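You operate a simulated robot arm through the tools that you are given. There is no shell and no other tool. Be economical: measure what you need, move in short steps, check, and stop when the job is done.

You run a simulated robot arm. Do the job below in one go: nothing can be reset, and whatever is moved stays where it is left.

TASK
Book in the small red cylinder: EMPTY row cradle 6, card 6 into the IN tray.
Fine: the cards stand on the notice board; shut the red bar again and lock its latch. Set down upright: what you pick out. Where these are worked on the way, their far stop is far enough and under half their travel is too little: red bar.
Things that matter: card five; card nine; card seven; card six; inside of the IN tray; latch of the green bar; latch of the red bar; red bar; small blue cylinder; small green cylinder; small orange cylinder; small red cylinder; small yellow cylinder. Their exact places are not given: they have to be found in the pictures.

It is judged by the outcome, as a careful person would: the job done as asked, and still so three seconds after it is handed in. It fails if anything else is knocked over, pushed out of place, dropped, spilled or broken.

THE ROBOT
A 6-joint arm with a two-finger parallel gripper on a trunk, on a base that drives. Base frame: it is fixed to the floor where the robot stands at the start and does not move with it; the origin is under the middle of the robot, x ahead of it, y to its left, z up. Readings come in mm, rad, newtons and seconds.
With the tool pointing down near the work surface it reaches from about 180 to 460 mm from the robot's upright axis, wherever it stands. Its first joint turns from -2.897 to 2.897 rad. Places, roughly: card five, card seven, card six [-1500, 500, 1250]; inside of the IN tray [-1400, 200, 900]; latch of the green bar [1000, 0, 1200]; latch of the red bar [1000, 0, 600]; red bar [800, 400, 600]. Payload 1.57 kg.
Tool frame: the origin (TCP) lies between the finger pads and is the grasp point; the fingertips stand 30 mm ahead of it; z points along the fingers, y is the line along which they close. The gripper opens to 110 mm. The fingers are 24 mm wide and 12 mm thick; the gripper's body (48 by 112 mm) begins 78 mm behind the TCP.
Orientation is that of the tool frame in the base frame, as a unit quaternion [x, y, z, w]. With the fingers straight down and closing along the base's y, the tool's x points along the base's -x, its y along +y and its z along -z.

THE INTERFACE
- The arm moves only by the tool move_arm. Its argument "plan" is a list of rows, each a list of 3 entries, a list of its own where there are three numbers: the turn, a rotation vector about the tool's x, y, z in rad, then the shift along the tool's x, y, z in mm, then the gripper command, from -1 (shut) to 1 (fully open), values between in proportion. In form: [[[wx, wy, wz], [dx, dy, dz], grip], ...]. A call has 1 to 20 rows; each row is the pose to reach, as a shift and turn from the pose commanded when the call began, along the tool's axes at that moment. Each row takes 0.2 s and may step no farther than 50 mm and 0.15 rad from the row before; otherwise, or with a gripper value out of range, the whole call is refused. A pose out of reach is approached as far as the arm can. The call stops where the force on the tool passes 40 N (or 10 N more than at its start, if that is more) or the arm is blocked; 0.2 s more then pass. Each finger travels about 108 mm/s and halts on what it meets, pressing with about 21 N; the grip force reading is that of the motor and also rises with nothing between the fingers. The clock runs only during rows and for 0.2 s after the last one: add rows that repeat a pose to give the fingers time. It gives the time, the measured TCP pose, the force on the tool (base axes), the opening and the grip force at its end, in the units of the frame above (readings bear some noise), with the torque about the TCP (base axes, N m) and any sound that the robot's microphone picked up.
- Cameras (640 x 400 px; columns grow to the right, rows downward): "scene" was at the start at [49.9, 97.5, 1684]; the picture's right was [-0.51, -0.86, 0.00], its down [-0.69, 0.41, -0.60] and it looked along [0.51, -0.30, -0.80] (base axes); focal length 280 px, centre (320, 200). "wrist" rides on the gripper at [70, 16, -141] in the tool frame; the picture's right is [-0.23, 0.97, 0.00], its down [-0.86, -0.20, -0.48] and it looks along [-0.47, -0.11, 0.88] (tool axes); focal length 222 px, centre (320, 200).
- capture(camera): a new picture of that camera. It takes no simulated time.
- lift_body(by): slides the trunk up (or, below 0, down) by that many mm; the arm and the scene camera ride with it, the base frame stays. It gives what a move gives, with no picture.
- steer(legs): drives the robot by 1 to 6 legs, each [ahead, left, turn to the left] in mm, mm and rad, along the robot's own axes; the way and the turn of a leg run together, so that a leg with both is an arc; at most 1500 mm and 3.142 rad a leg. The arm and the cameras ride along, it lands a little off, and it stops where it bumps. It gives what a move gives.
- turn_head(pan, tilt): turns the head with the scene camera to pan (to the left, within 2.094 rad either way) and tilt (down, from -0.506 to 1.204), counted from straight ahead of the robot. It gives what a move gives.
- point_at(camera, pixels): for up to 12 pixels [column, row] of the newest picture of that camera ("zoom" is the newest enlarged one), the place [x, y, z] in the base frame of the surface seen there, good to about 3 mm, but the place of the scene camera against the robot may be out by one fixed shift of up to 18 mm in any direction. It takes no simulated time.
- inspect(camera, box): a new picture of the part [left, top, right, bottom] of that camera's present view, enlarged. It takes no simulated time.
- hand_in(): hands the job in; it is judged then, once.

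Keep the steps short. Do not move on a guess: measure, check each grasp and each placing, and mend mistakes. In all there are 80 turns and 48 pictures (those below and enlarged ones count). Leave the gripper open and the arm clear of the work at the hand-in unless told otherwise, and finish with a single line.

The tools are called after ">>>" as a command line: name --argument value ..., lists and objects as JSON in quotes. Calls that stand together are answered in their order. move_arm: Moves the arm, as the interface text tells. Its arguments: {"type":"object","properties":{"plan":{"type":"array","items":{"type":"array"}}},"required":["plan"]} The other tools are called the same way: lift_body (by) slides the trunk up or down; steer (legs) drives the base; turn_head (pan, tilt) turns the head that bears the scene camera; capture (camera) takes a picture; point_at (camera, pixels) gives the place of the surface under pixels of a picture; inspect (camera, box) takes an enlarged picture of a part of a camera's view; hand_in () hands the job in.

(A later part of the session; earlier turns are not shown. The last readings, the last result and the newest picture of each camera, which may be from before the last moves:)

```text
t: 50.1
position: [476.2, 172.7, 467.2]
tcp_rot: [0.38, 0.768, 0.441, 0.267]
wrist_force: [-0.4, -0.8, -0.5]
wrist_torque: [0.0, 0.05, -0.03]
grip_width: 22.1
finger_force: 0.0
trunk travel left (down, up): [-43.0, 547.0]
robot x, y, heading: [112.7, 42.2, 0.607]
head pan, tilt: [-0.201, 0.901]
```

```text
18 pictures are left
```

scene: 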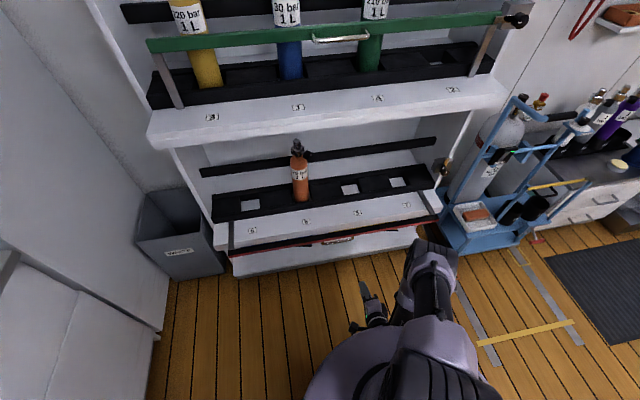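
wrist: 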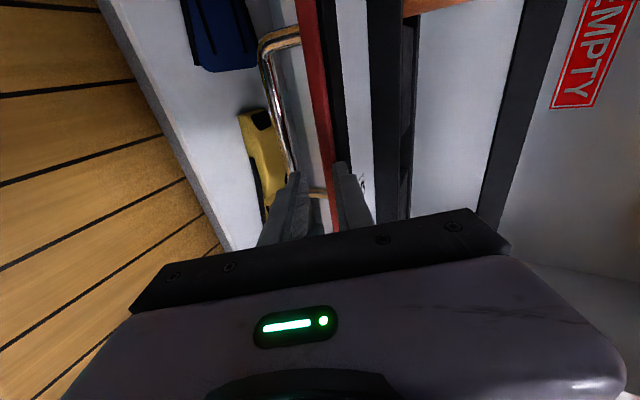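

The bar hangs fully open. I'll measure cradle 6 and its neighbours, and enlarge the row.

>>> inspect --camera "scene" --box '[200, 130, 440, 280]'

>>> point_at --camera "scene" --pixels '[[249, 205], [349, 189], [399, 181], [302, 197], [300, 172], [252, 230], [307, 221], [214, 205], [225, 237], [240, 165], [320, 238], [245, 248]]'

```text
2.67 times, centred on (320, 205) of scene
```

zoom: 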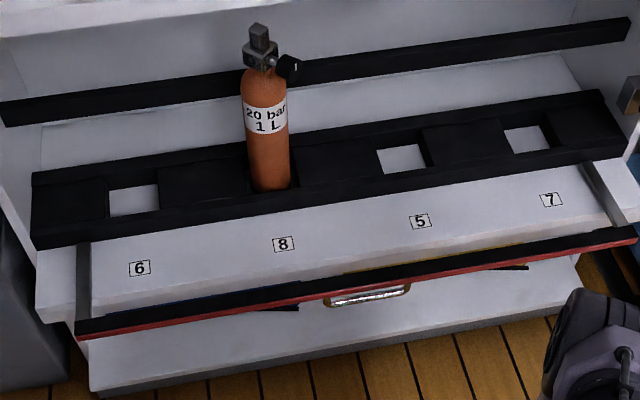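

```text
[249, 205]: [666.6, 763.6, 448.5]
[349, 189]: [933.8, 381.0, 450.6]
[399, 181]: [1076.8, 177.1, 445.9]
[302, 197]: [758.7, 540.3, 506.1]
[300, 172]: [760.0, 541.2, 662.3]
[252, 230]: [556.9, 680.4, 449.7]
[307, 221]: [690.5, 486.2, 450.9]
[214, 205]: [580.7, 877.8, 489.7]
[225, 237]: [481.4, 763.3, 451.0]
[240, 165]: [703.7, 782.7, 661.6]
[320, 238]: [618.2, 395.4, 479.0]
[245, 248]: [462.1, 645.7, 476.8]
```

I'll measure the hole edges of cradle 6 and the cylinder's width in this enlarged picture.

>>> point_at --camera "zoom" --pixels '[[104, 182], [162, 174], [164, 205], [108, 224], [130, 180], [135, 222], [112, 195], [155, 190], [248, 180], [289, 175], [157, 210], [270, 193]]'

```text
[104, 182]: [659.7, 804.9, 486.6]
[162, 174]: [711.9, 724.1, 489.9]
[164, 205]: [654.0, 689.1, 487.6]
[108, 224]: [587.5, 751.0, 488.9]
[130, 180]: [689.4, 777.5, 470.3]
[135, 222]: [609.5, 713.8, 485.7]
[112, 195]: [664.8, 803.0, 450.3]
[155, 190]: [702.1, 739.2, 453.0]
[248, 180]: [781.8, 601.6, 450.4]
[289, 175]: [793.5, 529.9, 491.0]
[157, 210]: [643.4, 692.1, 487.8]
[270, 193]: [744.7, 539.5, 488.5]
```

Cradle 6 is ≈(n 962, u −263), floor z≈438 after correction. Now for the red cylinder. I'll raise the trunk, level the tool and roll it back so the fingers close sideways, then turn to face the counter.

>>> lift_body --by 400

>>> move_arm --plan '[[[-0.12, 0, 0], [0, 22, -12], 0.8], [[-0.24, 0, 0], [0, 44, -24], 0.8], [[-0.36, 0, 0], [0, 66, -36], 0.8], [[-0.487, 0, 0], [0, 88, -47], 0.8], [[-0.487, 0, 0], [0, 88, -47], 0.8]]'

>>> move_arm --plan '[[[0, 0, -0.15], [0, 0, 0], 0.8], [[0, 0, -0.3], [0, 0, 0], 0.8], [[0, 0, -0.45], [0, 0, 0], 0.8], [[0, 0, -0.6], [0, 0, 0], 0.8], [[0, 0, -0.75], [0, 0, 0], 0.8], [[0, 0, -0.9], [0, 0, 0], 0.8], [[0, 0, -1.05], [0, 0, 0], 0.8], [[0, 0, -1.2], [0, 0, 0], 0.8], [[0, 0, -1.35], [0, 0, 0], 0.8], [[0, 0, -1.5], [0, 0, 0], 0.8], [[0, 0, -1.571], [0, 0, 0], 0.8], [[0, 0, -1.571], [0, 0, 0], 0.8]]'

>>> steer --legs '[[0, 0, 1.562], [150, -130, 0]]'

>>> turn_head --pan 0.0 --tilt 0.75

>>> capture --camera "scene"

```text
t: 54.0
position: [476.1, 173.7, 868.5]
tcp_rot: [0.38, 0.768, 0.441, 0.268]
wrist_force: [0.2, 0.3, -0.3]
wrist_torque: [-0.02, 0.01, 0.02]
grip_width: 22.0
finger_force: 0.2
trunk travel left (down, up): [-443.0, 147.0]
robot x, y, heading: [112.1, 39.7, 0.604]
head pan, tilt: [-0.201, 0.901]
```

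```text
t: 55.1
position: [488.5, 178.0, 978.0]
tcp_rot: [0.293, 0.634, 0.617, 0.363]
wrist_force: [-0.2, -0.3, 0.3]
wrist_torque: [-0.01, 0.01, -0.04]
grip_width: 99.1
finger_force: 0.0
out of reach, approached as far as the arm can: row 4, 5
trunk travel left (down, up): [-443.0, 147.0]
robot x, y, heading: [107.9, 43.4, 0.604]
head pan, tilt: [-0.201, 0.901]
```

```text
t: 57.8
position: [487.0, 177.6, 977.4]
tcp_rot: [-0.242, 0.655, 0.178, 0.694]
wrist_force: [-0.7, 0.2, -0.8]
wrist_torque: [0.0, 0.03, 0.03]
grip_width: 98.9
finger_force: 0.1
trunk travel left (down, up): [-443.0, 147.0]
robot x, y, heading: [110.2, 40.8, 0.61]
head pan, tilt: [-0.201, 0.901]
```

```text
t: 63.1
position: [1.6, 616.5, 977.4]
tcp_rot: [0.632, -0.297, -0.614, -0.368]
wrist_force: [0.1, -1.0, -0.8]
wrist_torque: [0.05, -0.02, 0.0]
grip_width: 98.9
finger_force: 0.1
trunk travel left (down, up): [-443.0, 147.0]
robot x, y, heading: [133.3, 236.4, 2.162]
head pan, tilt: [-0.201, 0.901]
```

```text
t: 63.9
position: [1.8, 616.6, 978.1]
tcp_rot: [0.631, -0.297, -0.615, -0.369]
wrist_force: [1.0, 0.4, -0.6]
wrist_torque: [0.02, 0.02, 0.0]
grip_width: 99.1
finger_force: 0.0
trunk travel left (down, up): [-443.0, 147.0]
robot x, y, heading: [133.1, 236.5, 2.163]
head pan, tilt: [0.0, 0.75]
```

```text
16 pictures are left
```

scene: 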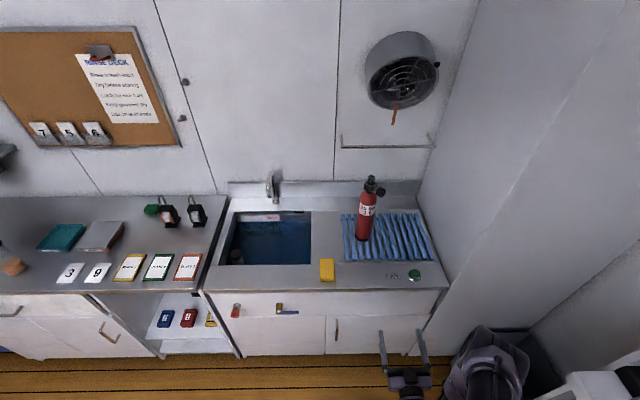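

I'll measure the cylinder, counter edge, side wall and gripper in this view.

>>> point_at --camera "scene" --pixels '[[362, 237], [364, 215], [366, 197], [371, 180], [357, 222], [370, 222], [380, 288], [445, 287], [455, 180], [397, 235], [410, 375], [360, 243]]'

>>> inspect --camera "scene" --box '[320, 160, 450, 290]'

```text
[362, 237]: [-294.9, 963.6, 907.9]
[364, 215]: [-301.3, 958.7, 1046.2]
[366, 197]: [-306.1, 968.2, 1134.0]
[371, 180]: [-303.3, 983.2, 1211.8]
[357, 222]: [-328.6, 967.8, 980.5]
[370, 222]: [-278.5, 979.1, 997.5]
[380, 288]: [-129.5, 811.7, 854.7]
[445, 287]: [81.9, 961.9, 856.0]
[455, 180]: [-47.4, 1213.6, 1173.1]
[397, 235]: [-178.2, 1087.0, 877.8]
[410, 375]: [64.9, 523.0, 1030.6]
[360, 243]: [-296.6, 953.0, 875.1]
```

```text
3.08 times, centred on (385, 225) of scene
```

zoom: 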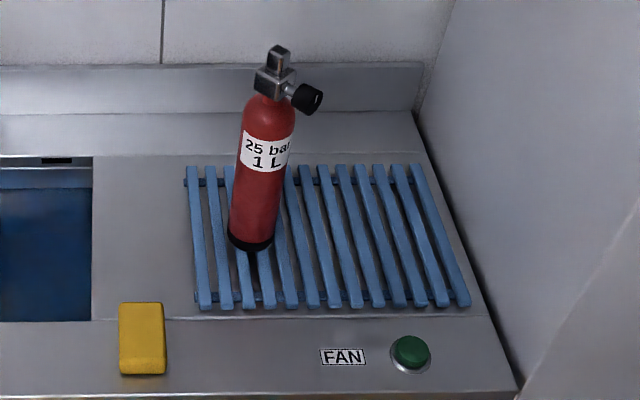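

Cylinder axis ≈(−319,990), radius ~29, base z≈866; counter front at u≈−747. I'll raise the trunk 35, fix the small roll, drive up to the counter and check with the wrist camera.

>>> lift_body --by 35

>>> move_arm --plan '[[[0, 0.027, 0.1], [0, 0, 0], 0.8], [[0, 0.027, 0.1], [0, 0, 0], 0.8]]'

>>> steer --legs '[[330, 56, 0]]'

>>> capture --camera "wrist"

```text
t: 64.7
position: [0.9, 616.4, 1012.6]
tcp_rot: [0.631, -0.297, -0.615, -0.369]
wrist_force: [-0.2, 1.0, -0.3]
wrist_torque: [0.03, 0.0, -0.01]
grip_width: 98.9
finger_force: 0.1
trunk travel left (down, up): [-478.0, 112.0]
robot x, y, heading: [135.2, 239.8, 2.16]
head pan, tilt: [0.0, 0.75]
```

```text
t: 65.2
position: [1.9, 619.7, 1012.3]
tcp_rot: [-0.622, 0.33, 0.625, 0.337]
wrist_force: [0.5, -0.9, 0.8]
wrist_torque: [-0.02, 0.02, 0.04]
grip_width: 99.1
finger_force: 0.2
trunk travel left (down, up): [-478.0, 112.0]
robot x, y, heading: [136.9, 235.3, 2.161]
head pan, tilt: [0.0, 0.75]
```

```text
t: 67.5
position: [-227.0, 862.6, 1013.0]
tcp_rot: [-0.622, 0.33, 0.625, 0.337]
wrist_force: [-0.4, -0.2, -0.3]
wrist_torque: [0.01, 0.01, -0.01]
grip_width: 99.1
finger_force: 0.0
trunk travel left (down, up): [-478.0, 112.0]
robot x, y, heading: [-98.4, 473.1, 2.156]
head pan, tilt: [0.0, 0.75]
```

```text
14 pictures are left
```

wrist: 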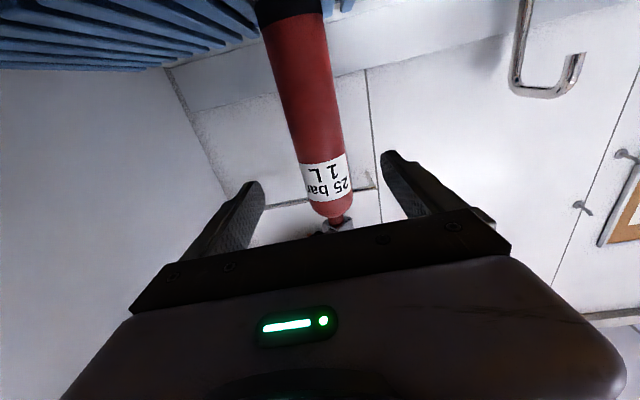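

>>> point_at --camera "wrist" --pixels '[[306, 90], [312, 120], [295, 125], [335, 115], [302, 60], [296, 8], [310, 140], [345, 140], [298, 17]]'

```text
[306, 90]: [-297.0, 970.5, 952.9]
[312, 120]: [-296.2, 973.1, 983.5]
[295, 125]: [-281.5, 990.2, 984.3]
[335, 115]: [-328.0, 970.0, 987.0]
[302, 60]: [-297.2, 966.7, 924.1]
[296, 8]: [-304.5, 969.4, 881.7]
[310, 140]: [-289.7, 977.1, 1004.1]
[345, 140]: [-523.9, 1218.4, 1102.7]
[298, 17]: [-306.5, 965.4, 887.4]
```

Fit gives the cylinder axis ≈(−314,1001), radius ~34. It's 163 mm ahead of the TCP and 4 mm right. I'll drive 60 mm closer, then recompute.

>>> steer --legs '[[60, -4, 0.0]]'

```text
t: 68.4
position: [-258.4, 915.1, 1013.1]
tcp_rot: [-0.622, 0.33, 0.624, 0.338]
wrist_force: [0.2, 0.9, -0.3]
wrist_torque: [0.03, 0.01, 0.05]
grip_width: 98.8
finger_force: 0.1
trunk travel left (down, up): [-478.0, 112.0]
robot x, y, heading: [-126.7, 532.5, 2.161]
head pan, tilt: [0.0, 0.75]
```

102 mm ahead, laterally within 2 mm. I'll advance and close.

>>> move_arm --plan '[[[0, 0, 0], [0, -1, 25], 0.8], [[0, 0, 0], [0, -1, 50], 0.8], [[0, 0, 0], [0, -1, 75], 0.8], [[0, 0, 0], [0, -1, 100], 0.8], [[0, 0, 0], [0, -1, 100], 0.5], [[0, 0, 0], [0, -1, 100], 0.3], [[0, 0, 0], [0, -1, 100], -1], [[0, 0, 0], [0, -1, 100], -1], [[0, 0, 0], [0, -1, 100], -1]]'

```text
t: 70.4
position: [-313.1, 998.0, 1014.7]
tcp_rot: [-0.622, 0.329, 0.625, 0.338]
wrist_force: [-6.4, -2.6, 3.7]
wrist_torque: [0.07, 0.48, 0.05]
grip_width: 68.3
finger_force: 20.7
trunk travel left (down, up): [-478.0, 112.0]
robot x, y, heading: [-126.5, 533.7, 2.166]
head pan, tilt: [0.0, 0.75]
```

Held at 68.3 mm. I'll lift with the trunk 50 mm and check the load.

>>> lift_body --by 50

>>> capture --camera "wrist"

```text
t: 71.3
position: [-318.1, 1006.5, 1057.8]
tcp_rot: [0.625, -0.331, -0.621, -0.336]
wrist_force: [-1.8, -0.8, -22.9]
wrist_torque: [-0.39, 0.42, 0.74]
grip_width: 67.6
finger_force: 20.1
trunk travel left (down, up): [-528.0, 62.0]
robot x, y, heading: [-129.3, 534.5, 2.161]
head pan, tilt: [0.0, 0.75]
```

```text
13 pictures are left
```

wrist: 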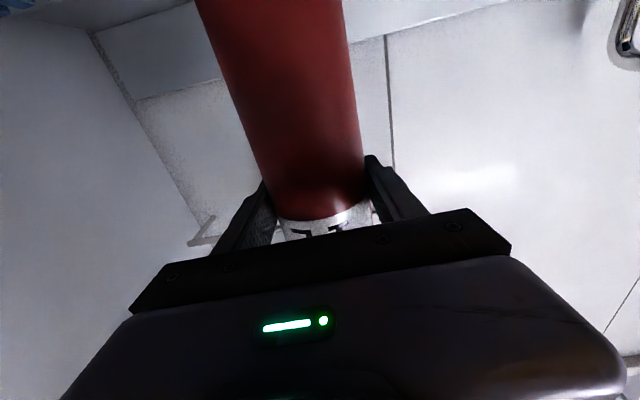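

Lifted; the load reads ~23 N, so it's heavy and I'll move gently. I'll back away from the counter.

>>> steer --legs '[[-60, 0, 0]]'

```text
t: 72.3
position: [-300.4, 982.3, 1041.3]
tcp_rot: [0.635, -0.337, -0.611, -0.332]
wrist_force: [-1.5, 3.9, 0.7]
wrist_torque: [0.43, 0.0, -0.03]
grip_width: 66.7
finger_force: 20.9
trunk travel left (down, up): [-528.0, 62.0]
robot x, y, heading: [-93.2, 481.0, 2.169]
head pan, tilt: [0.0, 0.75]
```

The TCP lagged behind the base and the load went to zero, so something is off. I'll look.

>>> inspect --camera "scene" --box '[240, 120, 520, 400]'

```text
1.43 times, centred on (380, 260) of scene
```

zoom: 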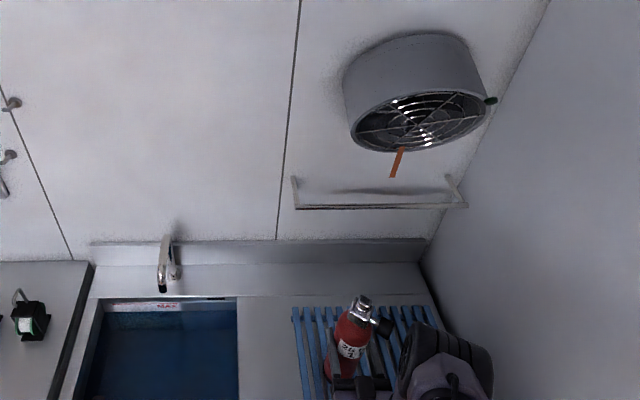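

>>> point_at --camera "zoom" --pixels '[[360, 302], [352, 325], [348, 350], [342, 370], [360, 382], [408, 345]]'

>>> move_arm --plan '[[[0, 0, 0], [0, 0, 0], -1]]'

```text
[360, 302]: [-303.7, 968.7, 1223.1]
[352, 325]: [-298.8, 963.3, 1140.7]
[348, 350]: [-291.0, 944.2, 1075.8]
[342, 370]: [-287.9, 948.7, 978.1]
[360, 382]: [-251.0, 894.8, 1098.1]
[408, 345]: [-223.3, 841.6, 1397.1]
```

```text
t: 72.9
position: [-298.1, 982.8, 1042.5]
tcp_rot: [0.634, -0.34, -0.61, -0.334]
wrist_force: [0.5, 0.8, -16.4]
wrist_torque: [-0.08, 0.0, 0.0]
grip_width: 66.4
finger_force: 20.6
trunk travel left (down, up): [-528.0, 62.0]
robot x, y, heading: [-98.5, 485.5, 2.157]
head pan, tilt: [0.0, 0.75]
stopped in row 1: the arm was blocked; the commanded pose is now the measured one
```

The cylinder's top is only ~12 mm higher while the TCP is +28, and the load is now 16 N. I'll lift a bit more with the trunk and compare before moving sideways.

>>> lift_body --by 30

>>> inspect --camera "scene" --box '[340, 240, 480, 400]'

>>> point_at --camera "zoom" --pixels '[[360, 40], [360, 80], [350, 120], [340, 180]]'

```text
t: 73.7
position: [-277.7, 956.2, 1091.3]
tcp_rot: [0.623, -0.334, -0.622, -0.337]
wrist_force: [0.2, -0.1, -17.6]
wrist_torque: [-0.14, -0.01, 0.04]
grip_width: 66.4
finger_force: 20.8
trunk travel left (down, up): [-558.0, 32.0]
robot x, y, heading: [-96.5, 482.2, 2.158]
head pan, tilt: [0.0, 0.75]
```

```text
2.50 times, centred on (410, 320) of scene
```

zoom: 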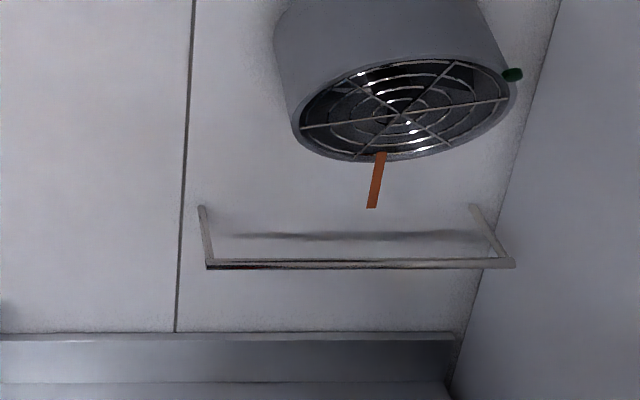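

```text
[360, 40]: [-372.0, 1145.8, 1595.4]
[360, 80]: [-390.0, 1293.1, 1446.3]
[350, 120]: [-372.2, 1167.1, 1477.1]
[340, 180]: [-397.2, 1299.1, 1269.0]
```

It had been caught and is free now: the TCP is back where expected, load 17.6 N. I'll back off well into the open, then turn to face the rack.

>>> steer --legs '[[-150, 0, 0], [-150, 140, 0], [0, 0, -1.565]]'

>>> turn_head --pan 0.1 --tilt 0.85

>>> capture --camera "scene"

```text
t: 80.0
position: [419.8, 342.7, 1095.2]
tcp_rot: [-0.209, 0.671, 0.207, 0.68]
wrist_force: [0.5, 0.0, -17.5]
wrist_torque: [0.01, 0.09, -0.01]
grip_width: 66.4
finger_force: 20.9
trunk travel left (down, up): [-558.0, 32.0]
robot x, y, heading: [-42.1, 159.1, 0.606]
head pan, tilt: [0.0, 0.75]
```

```text
t: 80.7
position: [420.1, 346.7, 1094.5]
tcp_rot: [-0.211, 0.672, 0.207, 0.679]
wrist_force: [0.6, -0.4, -18.0]
wrist_torque: [0.0, 0.08, 0.0]
grip_width: 66.4
finger_force: 20.5
trunk travel left (down, up): [-558.0, 32.0]
robot x, y, heading: [-43.0, 156.2, 0.603]
head pan, tilt: [0.099, 0.85]
```

```text
10 pictures are left
```

scene: 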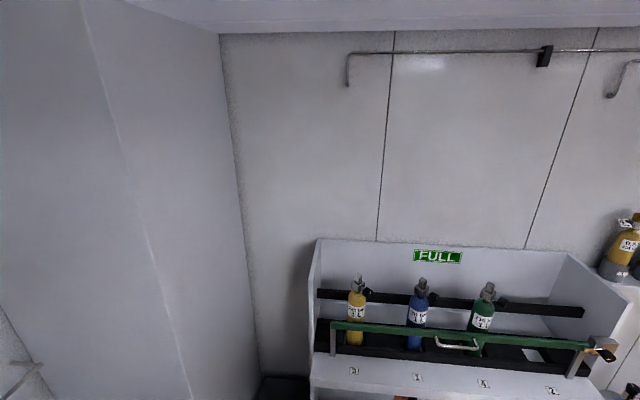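

I'll check the left side wall and bin positions from this picture, and lower the trunk by 400.

>>> point_at --camera "scene" --pixels '[[150, 250], [250, 330], [180, 370], [285, 385], [318, 385], [354, 371], [340, 395], [60, 350]]'

>>> lift_body --by -400

```text
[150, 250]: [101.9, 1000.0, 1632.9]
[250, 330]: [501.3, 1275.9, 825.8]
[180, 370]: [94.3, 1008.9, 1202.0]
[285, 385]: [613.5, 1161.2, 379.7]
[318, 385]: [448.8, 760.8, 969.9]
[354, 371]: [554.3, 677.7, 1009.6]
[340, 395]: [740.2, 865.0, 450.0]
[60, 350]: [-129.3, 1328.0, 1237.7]
```

```text
t: 84.5
position: [421.0, 348.1, 693.0]
tcp_rot: [-0.211, 0.673, 0.206, 0.679]
wrist_force: [-0.1, 0.0, -17.4]
wrist_torque: [-0.02, 0.08, -0.03]
grip_width: 66.7
finger_force: 21.0
trunk travel left (down, up): [-158.0, 432.0]
robot x, y, heading: [-44.4, 156.1, 0.609]
head pan, tilt: [0.099, 0.85]
```

The upper shelf's front lip (n≈798, z≈960) could meet the arm's elbow if the forearm stands upright. I'll extend the arm here in the open to lower the elbow and set it farther back, then check with the camera.

>>> move_arm --plan '[[[0, 0, 0], [0, 0, 20], -1], [[0, 0, 0], [0, 0, 40], -1], [[0, 0, 0], [0, 0, 60], -1], [[0, 0, 0], [0, 0, 80], -1], [[0, 0, 0], [0, 0, 100], -1], [[0, 0, 0], [0, 0, 120], -1], [[0, 0, 0], [0, 0, 140], -1], [[0, 0, 0], [0, 0, 140], -1]]'

>>> turn_head --pan 0.0 --tilt 1.0

>>> capture --camera "scene"

```text
t: 86.3
position: [537.0, 425.4, 693.9]
tcp_rot: [-0.211, 0.673, 0.207, 0.678]
wrist_force: [0.7, 0.6, -17.4]
wrist_torque: [0.03, 0.05, 0.02]
grip_width: 66.7
finger_force: 21.2
trunk travel left (down, up): [-158.0, 432.0]
robot x, y, heading: [-44.4, 153.8, 0.605]
head pan, tilt: [0.099, 0.85]
```

```text
t: 87.0
position: [537.1, 426.0, 693.2]
tcp_rot: [-0.211, 0.673, 0.207, 0.678]
wrist_force: [-0.1, -0.8, -17.7]
wrist_torque: [0.03, 0.08, -0.01]
grip_width: 66.7
finger_force: 20.7
trunk travel left (down, up): [-158.0, 432.0]
robot x, y, heading: [-42.2, 158.9, 0.605]
head pan, tilt: [0.0, 1.0]
```

```text
9 pictures are left
```

scene: 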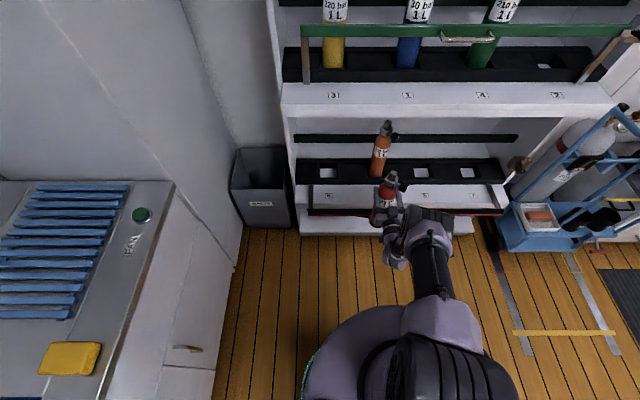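

>>> point_at --camera "scene" --pixels '[[432, 212], [448, 215], [425, 235], [395, 260], [391, 174], [388, 187], [378, 222], [330, 107], [330, 114], [327, 173], [330, 197], [410, 212]]'

```text
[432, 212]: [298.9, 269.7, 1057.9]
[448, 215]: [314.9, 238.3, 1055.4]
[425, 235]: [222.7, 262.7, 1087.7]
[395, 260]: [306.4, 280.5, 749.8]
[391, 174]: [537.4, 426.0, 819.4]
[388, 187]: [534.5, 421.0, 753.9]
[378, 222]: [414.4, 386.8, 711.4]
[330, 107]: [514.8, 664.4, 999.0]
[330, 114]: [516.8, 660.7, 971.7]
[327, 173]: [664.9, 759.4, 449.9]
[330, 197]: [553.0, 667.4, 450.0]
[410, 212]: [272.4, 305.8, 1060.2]
```

The elbow now sits ~280 mm behind the TCP, clear of the lip. But the cylinder slipped ~70 mm while it was caught: the TCP is now ~218 above its base. From this picture I'll measure the hole edges and the cylinder edges relative to each other.

>>> lift_body --by 50

>>> point_at --camera "scene" --pixels '[[312, 170], [316, 173], [320, 173], [334, 173], [338, 173], [343, 172], [327, 166], [327, 178], [378, 205], [397, 200], [376, 215], [384, 128]]'

```text
t: 88.0
position: [537.9, 426.2, 743.2]
tcp_rot: [-0.212, 0.673, 0.207, 0.678]
wrist_force: [0.0, -0.5, -17.1]
wrist_torque: [0.03, 0.04, 0.01]
grip_width: 66.4
finger_force: 21.1
trunk travel left (down, up): [-208.0, 382.0]
robot x, y, heading: [-43.3, 155.2, 0.604]
head pan, tilt: [0.0, 1.0]
```

```text
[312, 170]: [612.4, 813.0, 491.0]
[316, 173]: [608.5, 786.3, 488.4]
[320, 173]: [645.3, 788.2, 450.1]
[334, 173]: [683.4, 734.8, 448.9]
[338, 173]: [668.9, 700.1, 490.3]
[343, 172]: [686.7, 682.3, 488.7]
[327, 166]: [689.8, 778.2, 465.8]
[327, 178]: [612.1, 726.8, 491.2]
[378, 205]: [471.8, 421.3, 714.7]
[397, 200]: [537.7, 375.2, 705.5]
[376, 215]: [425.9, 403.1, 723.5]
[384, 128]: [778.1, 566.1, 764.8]
```

The hole centre relative to the held cylinder is Δn≈278, Δu≈−202. I'll drive so the cylinder stands just in front of cradle 6, base ~47 mm above the rim.

>>> steer --legs '[[0, 200.6, 0], [162, 0, 0]]'

```text
t: 90.6
position: [555.1, 681.6, 743.1]
tcp_rot: [-0.211, 0.673, 0.206, 0.678]
wrist_force: [1.8, 0.4, -17.4]
wrist_torque: [0.05, 0.06, -0.02]
grip_width: 66.6
finger_force: 21.0
trunk travel left (down, up): [-208.0, 382.0]
robot x, y, heading: [-23.9, 407.1, 0.599]
head pan, tilt: [0.0, 1.0]
```

On line (u −253). I'll drive 121 mm in and check from above.

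>>> steer --legs '[[121, 0, 0]]'

>>> turn_head --pan 0.1 --tilt 0.85

>>> inspect --camera "scene" --box '[230, 120, 470, 330]'

```text
t: 91.8
position: [655.4, 750.7, 743.9]
tcp_rot: [-0.211, 0.673, 0.206, 0.678]
wrist_force: [1.1, 0.3, -16.5]
wrist_torque: [0.03, 0.03, -0.02]
grip_width: 66.7
finger_force: 21.4
trunk travel left (down, up): [-208.0, 382.0]
robot x, y, heading: [70.5, 483.1, 0.602]
head pan, tilt: [0.0, 1.0]
```

```text
t: 92.5
position: [655.1, 749.0, 743.2]
tcp_rot: [-0.21, 0.674, 0.206, 0.678]
wrist_force: [-0.6, -0.2, -17.5]
wrist_torque: [-0.02, 0.01, 0.03]
grip_width: 66.7
finger_force: 20.7
trunk travel left (down, up): [-208.0, 382.0]
robot x, y, heading: [78.6, 480.1, 0.603]
head pan, tilt: [0.099, 0.85]
```

```text
1.90 times, centred on (350, 225) of scene
```

zoom: 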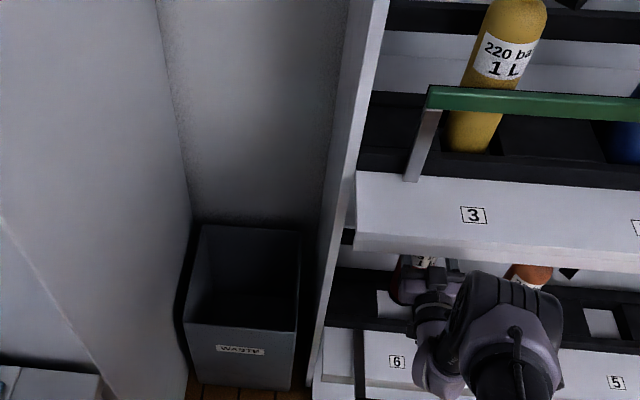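

>>> point_at --camera "zoom" --pixels '[[381, 305], [395, 315], [410, 317], [402, 280], [402, 265], [424, 262], [397, 362], [370, 300], [605, 325], [415, 282], [386, 292], [398, 295]]'

>>> capture --camera "wrist"

```text
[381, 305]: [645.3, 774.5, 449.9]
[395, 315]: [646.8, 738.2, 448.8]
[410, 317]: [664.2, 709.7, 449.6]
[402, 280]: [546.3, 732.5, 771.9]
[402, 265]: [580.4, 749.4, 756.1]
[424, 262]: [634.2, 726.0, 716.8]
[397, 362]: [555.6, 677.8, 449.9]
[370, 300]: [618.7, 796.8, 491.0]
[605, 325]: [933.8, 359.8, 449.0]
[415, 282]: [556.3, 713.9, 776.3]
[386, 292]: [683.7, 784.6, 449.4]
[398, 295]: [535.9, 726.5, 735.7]
```

```text
7 pictures are left
```

wrist: 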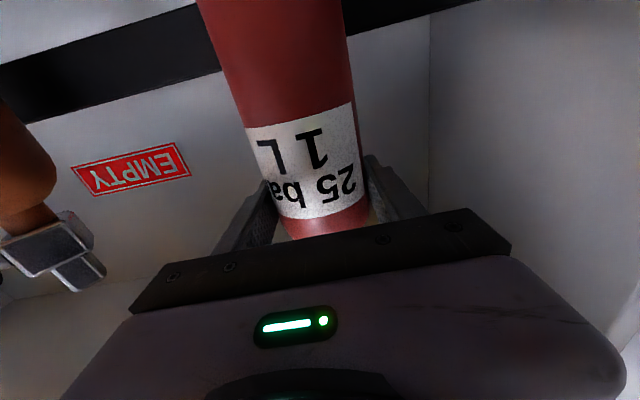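

The TCP is within ~3 mm of the hole centre (u≈−250, n≈963). I'll lower in steps, reading the load.

>>> lift_body --by -40

>>> lift_body --by -20

```text
t: 93.4
position: [653.7, 750.3, 702.9]
tcp_rot: [-0.21, 0.674, 0.206, 0.678]
wrist_force: [-0.8, -0.5, -16.3]
wrist_torque: [0.06, 0.07, -0.01]
grip_width: 66.7
finger_force: 20.6
trunk travel left (down, up): [-168.0, 422.0]
robot x, y, heading: [73.8, 482.7, 0.601]
head pan, tilt: [0.099, 0.85]
```

```text
t: 94.0
position: [655.6, 750.5, 683.6]
tcp_rot: [-0.211, 0.673, 0.206, 0.678]
wrist_force: [-0.7, 0.4, -17.2]
wrist_torque: [0.0, 0.06, 0.01]
grip_width: 66.9
finger_force: 20.6
trunk travel left (down, up): [-148.0, 442.0]
robot x, y, heading: [71.9, 481.5, 0.602]
head pan, tilt: [0.099, 0.85]
```

No contact yet and the load is unchanged. I'll continue in smaller steps.

>>> lift_body --by -12

>>> lift_body --by -8

>>> lift_body --by -5

```text
t: 94.6
position: [654.9, 749.6, 671.8]
tcp_rot: [-0.211, 0.673, 0.206, 0.678]
wrist_force: [0.0, -0.1, -17.0]
wrist_torque: [0.02, 0.08, 0.0]
grip_width: 66.6
finger_force: 21.6
trunk travel left (down, up): [-136.0, 454.0]
robot x, y, heading: [74.9, 481.3, 0.603]
head pan, tilt: [0.099, 0.85]
```

```text
t: 95.2
position: [655.0, 752.2, 665.9]
tcp_rot: [-0.211, 0.672, 0.207, 0.679]
wrist_force: [1.1, 1.6, 0.7]
wrist_torque: [0.85, -0.07, -0.05]
grip_width: 66.5
finger_force: 20.8
trunk travel left (down, up): [-128.0, 462.0]
robot x, y, heading: [72.5, 480.9, 0.607]
head pan, tilt: [0.099, 0.85]
```

```text
t: 95.7
position: [654.3, 748.3, 661.6]
tcp_rot: [-0.211, 0.672, 0.207, 0.679]
wrist_force: [2.5, -1.3, 15.5]
wrist_torque: [0.51, 0.04, -0.08]
grip_width: 66.7
finger_force: 20.5
trunk travel left (down, up): [-123.0, 467.0]
robot x, y, heading: [76.0, 477.9, 0.603]
head pan, tilt: [0.099, 0.85]
```

Contact at TCP z≈665 matches the cradle floor (the rim would have been ~700). I'll release and back straight out.

>>> move_arm --plan '[[[0, 0, 0], [0, 0, 0], 0.4], [[0, 0, 0], [0, 0, 0], 0.6], [[0, 0, 0], [0, 0, 0], 0.6], [[0, 0, 0], [0, 0, 0], 0.6]]'

>>> steer --legs '[[-250, 0, 0]]'

>>> turn_head --pan 0.1 --tilt 0.8

>>> capture --camera "scene"

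```text
t: 96.7
position: [653.7, 749.1, 658.9]
tcp_rot: [-0.211, 0.672, 0.206, 0.679]
wrist_force: [-0.9, -0.6, 0.3]
wrist_torque: [0.01, 0.0, 0.0]
grip_width: 87.9
finger_force: 0.2
trunk travel left (down, up): [-123.0, 467.0]
robot x, y, heading: [77.1, 480.3, 0.604]
head pan, tilt: [0.099, 0.85]
```

```text
t: 98.6
position: [444.7, 606.6, 660.0]
tcp_rot: [-0.211, 0.673, 0.207, 0.678]
wrist_force: [0.5, 0.7, 0.5]
wrist_torque: [0.01, -0.02, -0.04]
grip_width: 88.1
finger_force: 0.1
trunk travel left (down, up): [-123.0, 467.0]
robot x, y, heading: [-135.3, 337.3, 0.601]
head pan, tilt: [0.099, 0.85]
```

```text
t: 99.2
position: [446.5, 607.8, 659.7]
tcp_rot: [-0.211, 0.672, 0.206, 0.679]
wrist_force: [-0.2, -0.7, 0.0]
wrist_torque: [0.02, 0.03, -0.02]
grip_width: 87.9
finger_force: 0.1
trunk travel left (down, up): [-123.0, 467.0]
robot x, y, heading: [-130.5, 336.7, 0.605]
head pan, tilt: [0.099, 0.799]
```

```text
6 pictures are left
```

scene: 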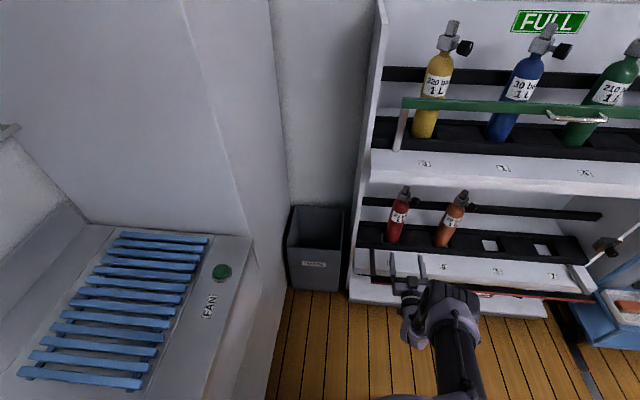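

The red cylinder stands upright in cradle 6. Next, the bar: I'll put closed fingers under it right of the handle (u≈240), tilted 0.7 rad downward, and lift it along its arc. First I'll back off and move right.

>>> steer --legs '[[-130, 0, 0], [0, -493, 0]]'

>>> move_arm --plan '[[[0, 0.14, 0], [0, 0, -20], 0], [[0, 0.28, 0], [0, 0, -40], -0.5], [[0, 0.42, 0], [0, 0, -60], -1], [[0, 0.56, 0], [0, 0, -80], -1], [[0, 0.7, 0], [0, 0, -100], -1], [[0, 0.7, 0], [0, 0, -100], -1]]'

>>> lift_body --by -118

```text
t: 103.0
position: [621.4, 124.9, 660.2]
tcp_rot: [-0.211, 0.673, 0.206, 0.679]
wrist_force: [-0.6, 0.4, -0.1]
wrist_torque: [-0.01, 0.03, 0.01]
grip_width: 88.1
finger_force: 0.1
trunk travel left (down, up): [-123.0, 467.0]
robot x, y, heading: [43.6, -144.6, 0.607]
head pan, tilt: [0.099, 0.799]
```

```text
t: 104.4
position: [540.3, 68.2, 659.7]
tcp_rot: [-0.269, 0.865, 0.122, 0.406]
wrist_force: [-0.4, 0.6, 0.3]
wrist_torque: [-0.01, 0.0, -0.01]
grip_width: 0.0
finger_force: 21.3
trunk travel left (down, up): [-123.0, 467.0]
robot x, y, heading: [39.5, -143.6, 0.605]
head pan, tilt: [0.099, 0.799]
```

```text
t: 105.9
position: [539.5, 70.3, 542.3]
tcp_rot: [-0.269, 0.864, 0.122, 0.407]
wrist_force: [0.3, -0.2, 0.2]
wrist_torque: [0.01, -0.03, 0.04]
grip_width: 0.0
finger_force: 20.6
trunk travel left (down, up): [-5.0, 585.0]
robot x, y, heading: [44.1, -145.8, 0.605]
head pan, tilt: [0.099, 0.799]
```

Now I'll lower the tool 127 mm with the arm, well in front of the bar (n 486 vs 741).

>>> move_arm --plan '[[[0, 0, 0], [24.5, 0, 20.2], -1], [[0, 0, 0], [49, 0, 40.5], -1], [[0, 0, 0], [73, 0, 60.7], -1], [[0, 0, 0], [97.8, 0, 81], -1], [[0, 0, 0], [97.8, 0, 81], -1]]'

```text
t: 107.1
position: [538.7, 68.8, 413.6]
tcp_rot: [-0.268, 0.865, 0.122, 0.406]
wrist_force: [0.5, -0.1, -0.5]
wrist_torque: [-0.02, -0.01, 0.03]
grip_width: 0.0
finger_force: 21.6
trunk travel left (down, up): [-5.0, 585.0]
robot x, y, heading: [43.9, -143.0, 0.604]
head pan, tilt: [0.099, 0.799]
```

I'll drive in 237 mm so the fingertips are under the bar, then lift to first contact.

>>> steer --legs '[[237, 0, 0]]'

>>> move_arm --plan '[[[0, 0, 0], [-13, 0, -5], -1], [[0, 0, 0], [-25.8, 0, -9.7], -1], [[0, 0, 0], [-43, 0, -20], -1], [[0, 0, 0], [-60.6, 0, -31], -1]]'

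>>> capture --camera "scene"

```text
t: 108.8
position: [732.7, 202.4, 413.7]
tcp_rot: [-0.268, 0.865, 0.121, 0.406]
wrist_force: [0.1, 0.2, -0.5]
wrist_torque: [0.03, 0.03, -0.01]
grip_width: 0.1
finger_force: 20.9
trunk travel left (down, up): [-5.0, 585.0]
robot x, y, heading: [236.1, -13.7, 0.604]
head pan, tilt: [0.099, 0.799]
```

```text
t: 109.8
position: [744.8, 211.3, 479.4]
tcp_rot: [-0.269, 0.865, 0.122, 0.407]
wrist_force: [-2.0, -1.2, -3.0]
wrist_torque: [0.03, -0.03, -0.02]
grip_width: 0.2
finger_force: 21.2
trunk travel left (down, up): [-5.0, 585.0]
robot x, y, heading: [234.7, -10.8, 0.602]
head pan, tilt: [0.099, 0.799]
```

```text
5 pictures are left
```

scene: 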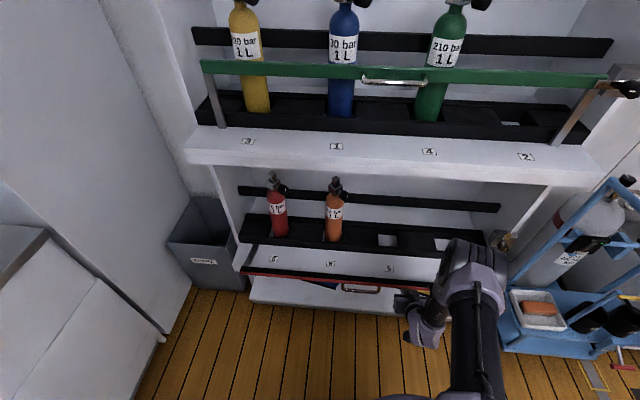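

Both cylinders stand upright. I'll check whether the bar is riding on the fingers.

>>> point_at --camera "scene" --pixels '[[250, 273], [300, 278], [340, 284], [385, 288], [360, 291], [300, 276], [243, 260]]'

```text
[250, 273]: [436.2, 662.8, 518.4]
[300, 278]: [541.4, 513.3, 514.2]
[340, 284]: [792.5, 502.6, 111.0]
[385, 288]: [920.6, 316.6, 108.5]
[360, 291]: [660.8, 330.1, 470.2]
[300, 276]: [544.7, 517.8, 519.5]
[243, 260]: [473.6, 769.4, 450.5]
```

The bar is riding on the fingers (z≈506). I'll continue up the arc to θ≈0.5.

>>> move_arm --plan '[[[0, 0, 0], [-14, 0, -5.5], -1], [[0, 0, 0], [-28.4, 0, -9.5], -1], [[0, 0, 0], [-43, 0, -12], -1], [[0, 0, 0], [-58.1, 0, -13], -1], [[0, 0, 0], [-73, 0, -12.5], -1], [[0, 0, 0], [-88, 0, -10.7], -1], [[0, 0, 0], [-102, 0, -7], -1], [[0, 0, 0], [-116.8, 0, -2.4], -1], [[0, 0, 0], [-116.8, 0, -2.4], -1]]'

```text
t: 111.8
position: [804.4, 251.7, 570.1]
tcp_rot: [-0.268, 0.865, 0.121, 0.407]
wrist_force: [-0.6, -2.0, -2.7]
wrist_torque: [-0.02, 0.06, -0.03]
grip_width: 0.0
finger_force: 21.0
trunk travel left (down, up): [-5.0, 585.0]
robot x, y, heading: [232.7, -8.4, 0.604]
head pan, tilt: [0.099, 0.799]
```

Good. I'll push on: arm to θ≈0.3, then finish with small drives forward.

>>> move_arm --plan '[[[0, 0, 0], [-13.3, 0, 6.5], -1], [[0, 0, 0], [-26.6, 0, 13.8], -1], [[0, 0, 0], [-35, 0, 20], -1], [[0, 0, 0], [-44.4, 0, 27.4], -1]]'

>>> steer --legs '[[15, 0, 0]]'

```text
t: 112.8
position: [843.9, 280.5, 587.9]
tcp_rot: [-0.269, 0.865, 0.122, 0.406]
wrist_force: [-0.8, 0.0, -2.5]
wrist_torque: [0.01, 0.02, -0.01]
grip_width: 0.1
finger_force: 21.0
trunk travel left (down, up): [-5.0, 585.0]
robot x, y, heading: [234.0, -10.9, 0.605]
head pan, tilt: [0.099, 0.799]
```

```text
t: 113.6
position: [857.0, 287.5, 588.2]
tcp_rot: [-0.268, 0.865, 0.121, 0.407]
wrist_force: [-0.9, -0.2, 0.1]
wrist_torque: [0.05, -0.02, 0.01]
grip_width: 0.0
finger_force: 21.1
trunk travel left (down, up): [-5.0, 585.0]
robot x, y, heading: [247.0, -3.5, 0.606]
head pan, tilt: [0.099, 0.799]
```

>>> steer --legs '[[12, 0, 0]]'

>>> turn_head --pan -0.1 --tilt 0.75

>>> capture --camera "scene"

```text
t: 114.4
position: [865.1, 293.2, 583.5]
tcp_rot: [-0.268, 0.867, 0.121, 0.402]
wrist_force: [-23.0, -16.4, -29.5]
wrist_torque: [-0.24, -0.05, -0.16]
grip_width: 0.1
finger_force: 21.2
trunk travel left (down, up): [-5.0, 585.0]
robot x, y, heading: [256.2, 6.8, 0.603]
head pan, tilt: [0.099, 0.799]
```

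```text
t: 115.1
position: [864.6, 292.8, 583.2]
tcp_rot: [-0.267, 0.867, 0.121, 0.402]
wrist_force: [-4.8, -2.5, -4.7]
wrist_torque: [-0.01, 0.0, -0.01]
grip_width: 0.1
finger_force: 21.3
trunk travel left (down, up): [-5.0, 585.0]
robot x, y, heading: [258.0, 6.7, 0.606]
head pan, tilt: [-0.099, 0.75]
```

```text
4 pictures are left
```

scene: 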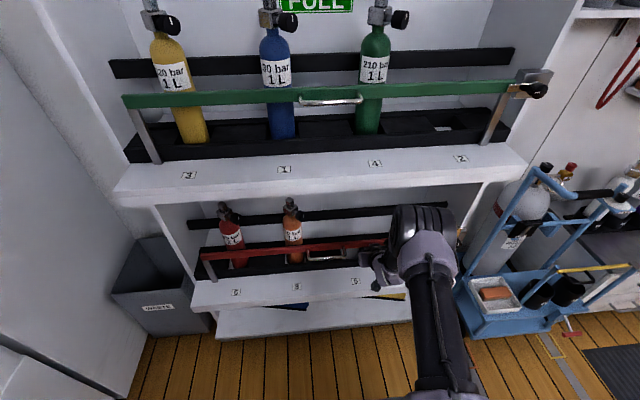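

The base met the stop (≈40 N, then settled) and the bar looks shut. I'll verify its place.

>>> point_at --camera "scene" --pixels '[[205, 252], [260, 248], [340, 242], [375, 238], [326, 257], [208, 270], [232, 236], [293, 232]]'

>>> steer --legs '[[-60, 0, 0]]'

>>> point_at --camera "scene" --pixels '[[375, 238]]'

```text
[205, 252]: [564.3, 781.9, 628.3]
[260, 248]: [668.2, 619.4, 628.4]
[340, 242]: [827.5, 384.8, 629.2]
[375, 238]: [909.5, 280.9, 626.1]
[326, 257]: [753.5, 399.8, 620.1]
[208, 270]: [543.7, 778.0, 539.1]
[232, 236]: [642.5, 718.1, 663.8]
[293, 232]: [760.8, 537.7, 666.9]
```

```text
t: 116.1
position: [815.2, 259.5, 584.9]
tcp_rot: [-0.268, 0.867, 0.12, 0.402]
wrist_force: [-0.1, 0.5, 0.1]
wrist_torque: [0.01, 0.04, 0.0]
grip_width: 0.0
finger_force: 20.8
trunk travel left (down, up): [-5.0, 585.0]
robot x, y, heading: [208.1, -30.5, 0.6]
head pan, tilt: [-0.099, 0.75]
```

```text
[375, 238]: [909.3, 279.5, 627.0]
```

The bar is back in its upright line (raw n≈901, z≈628, as at first). I'll back away, move right toward the latch, and level the tool at knob height.

>>> steer --legs '[[-150, 0, 0], [0, -322, 0]]'

>>> lift_body --by 70

>>> move_arm --plan '[[[0, -0.14, 0], [20, 0, -20], 0.1], [[0, -0.28, 0], [40, 0, -40], 0.1], [[0, -0.42, 0], [60, 0, -55], 0.1], [[0, -0.56, 0], [80, 0, -60], 0.1], [[0, -0.69, 0], [100, 0, -50], 0.1], [[0, -0.69, 0], [100, 0, -50], 0.1]]'

```text
t: 119.2
position: [877.8, -96.2, 584.1]
tcp_rot: [-0.268, 0.867, 0.121, 0.402]
wrist_force: [-0.2, 0.0, -0.8]
wrist_torque: [0.0, 0.02, -0.02]
grip_width: 0.0
finger_force: 21.0
trunk travel left (down, up): [-5.0, 585.0]
robot x, y, heading: [269.5, -388.8, 0.598]
head pan, tilt: [-0.099, 0.75]
```

```text
t: 120.3
position: [877.8, -97.0, 654.2]
tcp_rot: [-0.266, 0.867, 0.12, 0.403]
wrist_force: [0.5, 0.0, -0.2]
wrist_torque: [-0.05, -0.03, -0.04]
grip_width: 0.2
finger_force: 20.5
trunk travel left (down, up): [-75.0, 515.0]
robot x, y, heading: [269.5, -388.8, 0.603]
head pan, tilt: [-0.099, 0.75]
```

```text
t: 121.7
position: [792.6, -156.0, 611.0]
tcp_rot: [-0.211, 0.679, 0.204, 0.673]
wrist_force: [0.0, 0.3, 0.7]
wrist_torque: [0.01, 0.02, -0.01]
grip_width: 60.7
finger_force: 0.0
trunk travel left (down, up): [-75.0, 515.0]
robot x, y, heading: [270.4, -383.1, 0.596]
head pan, tilt: [-0.099, 0.75]
```

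Level at z 611. I'll roll +90° with the needed small alignment, then drive toward the knob.

>>> move_arm --plan '[[[0, 0, 0.15], [0, 0, 0], 0.1], [[0, 0, 0.3], [0, 0, 0], 0.1], [[0, 0, 0.45], [0, 0, 0], 0.1], [[0, 0, 0.6], [0, 0, 0], 0.1], [[0, 0, 0.75], [0, 0, 0], 0.1], [[0, 0, 0.9], [0, 0, 0], 0.1], [[0, 0, 1.05], [0, 0, 0], 0.1], [[0, 0, 1.2], [3, 4, 0], 0.1], [[0, 0, 1.35], [6, 9, 0], 0.1], [[0, 0, 1.5], [6, 9, 0], 0.1], [[0, 0, 1.571], [6, 9, 0], 0.1], [[0, 0, 1.571], [6, 9, 0], 0.1]]'

>>> steer --legs '[[205, 0, 0]]'

>>> capture --camera "wrist"

```text
t: 124.3
position: [787.1, -148.0, 602.8]
tcp_rot: [0.332, 0.63, 0.62, 0.331]
wrist_force: [0.0, 0.2, -0.3]
wrist_torque: [-0.01, 0.0, 0.0]
grip_width: 60.5
finger_force: 0.1
trunk travel left (down, up): [-75.0, 515.0]
robot x, y, heading: [265.8, -384.2, 0.603]
head pan, tilt: [-0.099, 0.75]
```

```text
t: 125.9
position: [955.1, -29.7, 602.9]
tcp_rot: [0.331, 0.63, 0.62, 0.33]
wrist_force: [0.2, 0.4, 0.3]
wrist_torque: [0.0, -0.02, -0.04]
grip_width: 60.7
finger_force: 0.0
trunk travel left (down, up): [-75.0, 515.0]
robot x, y, heading: [435.9, -266.5, 0.601]
head pan, tilt: [-0.099, 0.75]
```

```text
3 pictures are left
```

wrist: 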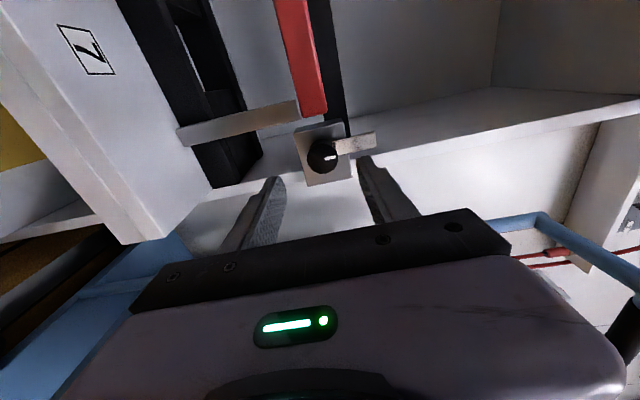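

The bar is upright at the latch. I'll measure the knob and bar end.

>>> point_at --camera "wrist" --pixels '[[323, 156], [318, 150], [330, 158], [313, 158], [360, 144], [300, 40], [310, 90], [250, 122], [303, 140]]'

```text
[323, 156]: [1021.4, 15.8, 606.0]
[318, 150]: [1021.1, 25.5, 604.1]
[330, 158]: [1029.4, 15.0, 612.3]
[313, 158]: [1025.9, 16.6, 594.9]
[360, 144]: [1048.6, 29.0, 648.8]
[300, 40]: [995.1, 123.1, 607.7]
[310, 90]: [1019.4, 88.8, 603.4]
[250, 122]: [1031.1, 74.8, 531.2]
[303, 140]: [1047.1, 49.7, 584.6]
```

The bar face is at n≈893, exactly its shut place. The knob is at (1027,15.5,604). I'll advance 73 mm (4 mm right) and grip it.

>>> move_arm --plan '[[[0, 0, 0], [-4, 1.6, 24], 0.1], [[0, 0, 0], [-4, 1.6, 48], 0.1], [[0, 0, 0], [-4, 1.6, 72], 0.1], [[0, 0, 0], [-4, 1.6, 72], -0.3], [[0, 0, 0], [-4, 1.6, 72], -1], [[0, 0, 0], [-4, 1.6, 72], -1], [[0, 0, 0], [-4, 1.6, 72], -1]]'

```text
t: 127.5
position: [1019.6, 7.4, 604.0]
tcp_rot: [0.332, 0.631, 0.619, 0.33]
wrist_force: [1.3, 2.8, -2.5]
wrist_torque: [-0.03, 0.05, -0.02]
grip_width: 32.0
finger_force: 40.3
trunk travel left (down, up): [-75.0, 515.0]
robot x, y, heading: [437.5, -268.7, 0.603]
head pan, tilt: [-0.099, 0.75]
```

The knob is gripped at 32 mm with low force. I'll turn it back by −1.57 (tongue down over the bar).

>>> move_arm --plan '[[[0, 0, -0.15], [0, 0, 0], -1], [[0, 0, -0.3], [0, 0, 0], -1], [[0, 0, -0.45], [0, 0, 0], -1], [[0, 0, -0.6], [0, 0, 0], -1], [[0, 0, -0.75], [0, 0, 0], -1], [[0, 0, -0.9], [0, 0, 0], -1], [[0, 0, -1.05], [0, 0, 0], -1], [[0, 0, -1.2], [0, 0, 0], -1], [[0, 0, -1.35], [0, 0, 0], -1], [[0, 0, -1.5], [0, 0, 0], -1], [[0, 0, -1.571], [0, 0, 0], -1], [[0, 0, -1.571], [0, 0, 0], -1]]'

```text
t: 130.1
position: [1017.0, 8.7, 605.8]
tcp_rot: [-0.213, 0.678, 0.205, 0.673]
wrist_force: [7.4, 18.7, 18.2]
wrist_torque: [0.34, -0.11, 0.18]
grip_width: 32.4
finger_force: 40.0
trunk travel left (down, up): [-75.0, 515.0]
robot x, y, heading: [439.2, -267.2, 0.603]
head pan, tilt: [-0.099, 0.75]
```

It turned fully, and a slight reaction at the end suggests its stop. I'll release and back away.

>>> move_arm --plan '[[[0, 0, 0], [0, 0, 0], 0.1], [[0, 0, 0], [0, 0, 0], 0.1], [[0, 0, 0], [0, 0, -25], 0.1], [[0, 0, 0], [0, 0, -50], 0.1], [[0, 0, 0], [0, 0, -75], 0.1], [[0, 0, 0], [0, 0, -75], 0.1]]'

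>>> steer --legs '[[-450, 200, 0], [0, 0, 1.567]]'

>>> lift_body --by 400

```text
t: 131.5
position: [955.0, -34.9, 606.1]
tcp_rot: [-0.212, 0.679, 0.205, 0.672]
wrist_force: [0.9, -0.3, 0.2]
wrist_torque: [-0.01, -0.02, 0.0]
grip_width: 60.5
finger_force: 0.1
trunk travel left (down, up): [-75.0, 515.0]
robot x, y, heading: [439.7, -267.2, 0.605]
head pan, tilt: [-0.099, 0.75]
```

```text
t: 138.3
position: [-283.3, 152.6, 606.0]
tcp_rot: [0.631, -0.328, -0.621, -0.328]
wrist_force: [-0.1, 0.7, 0.2]
wrist_torque: [0.01, -0.01, -0.01]
grip_width: 60.7
finger_force: 0.1
trunk travel left (down, up): [-75.0, 515.0]
robot x, y, heading: [-45.0, -361.9, 2.183]
head pan, tilt: [-0.099, 0.75]
```

```text
t: 142.1
position: [-281.9, 151.5, 1007.6]
tcp_rot: [0.631, -0.328, -0.622, -0.328]
wrist_force: [0.1, -0.7, -0.5]
wrist_torque: [0.0, 0.04, 0.0]
grip_width: 60.6
finger_force: 0.1
trunk travel left (down, up): [-475.0, 115.0]
robot x, y, heading: [-44.9, -362.2, 2.181]
head pan, tilt: [-0.099, 0.75]
```

I'll look at the bench, board and tray in one picture from here.

>>> turn_head --pan 0.45 --tilt 0.6

>>> capture --camera "scene"

```text
t: 143.1
position: [-283.5, 152.1, 1005.6]
tcp_rot: [0.631, -0.328, -0.622, -0.328]
wrist_force: [1.1, -0.6, 0.7]
wrist_torque: [0.02, 0.01, 0.01]
grip_width: 60.7
finger_force: 0.0
trunk travel left (down, up): [-475.0, 115.0]
robot x, y, heading: [-47.2, -362.1, 2.187]
head pan, tilt: [0.45, 0.6]
```

```text
2 pictures are left
5 turns are left
```

scene: 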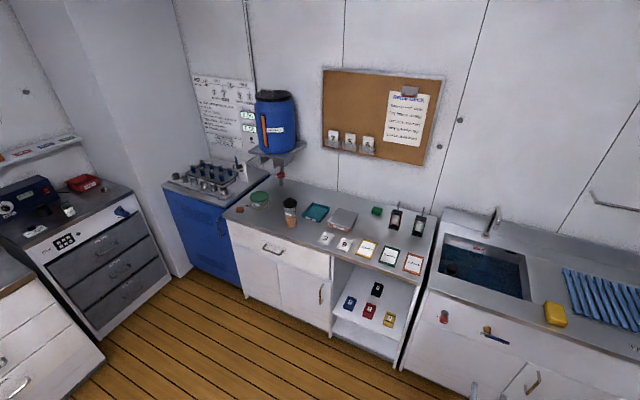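

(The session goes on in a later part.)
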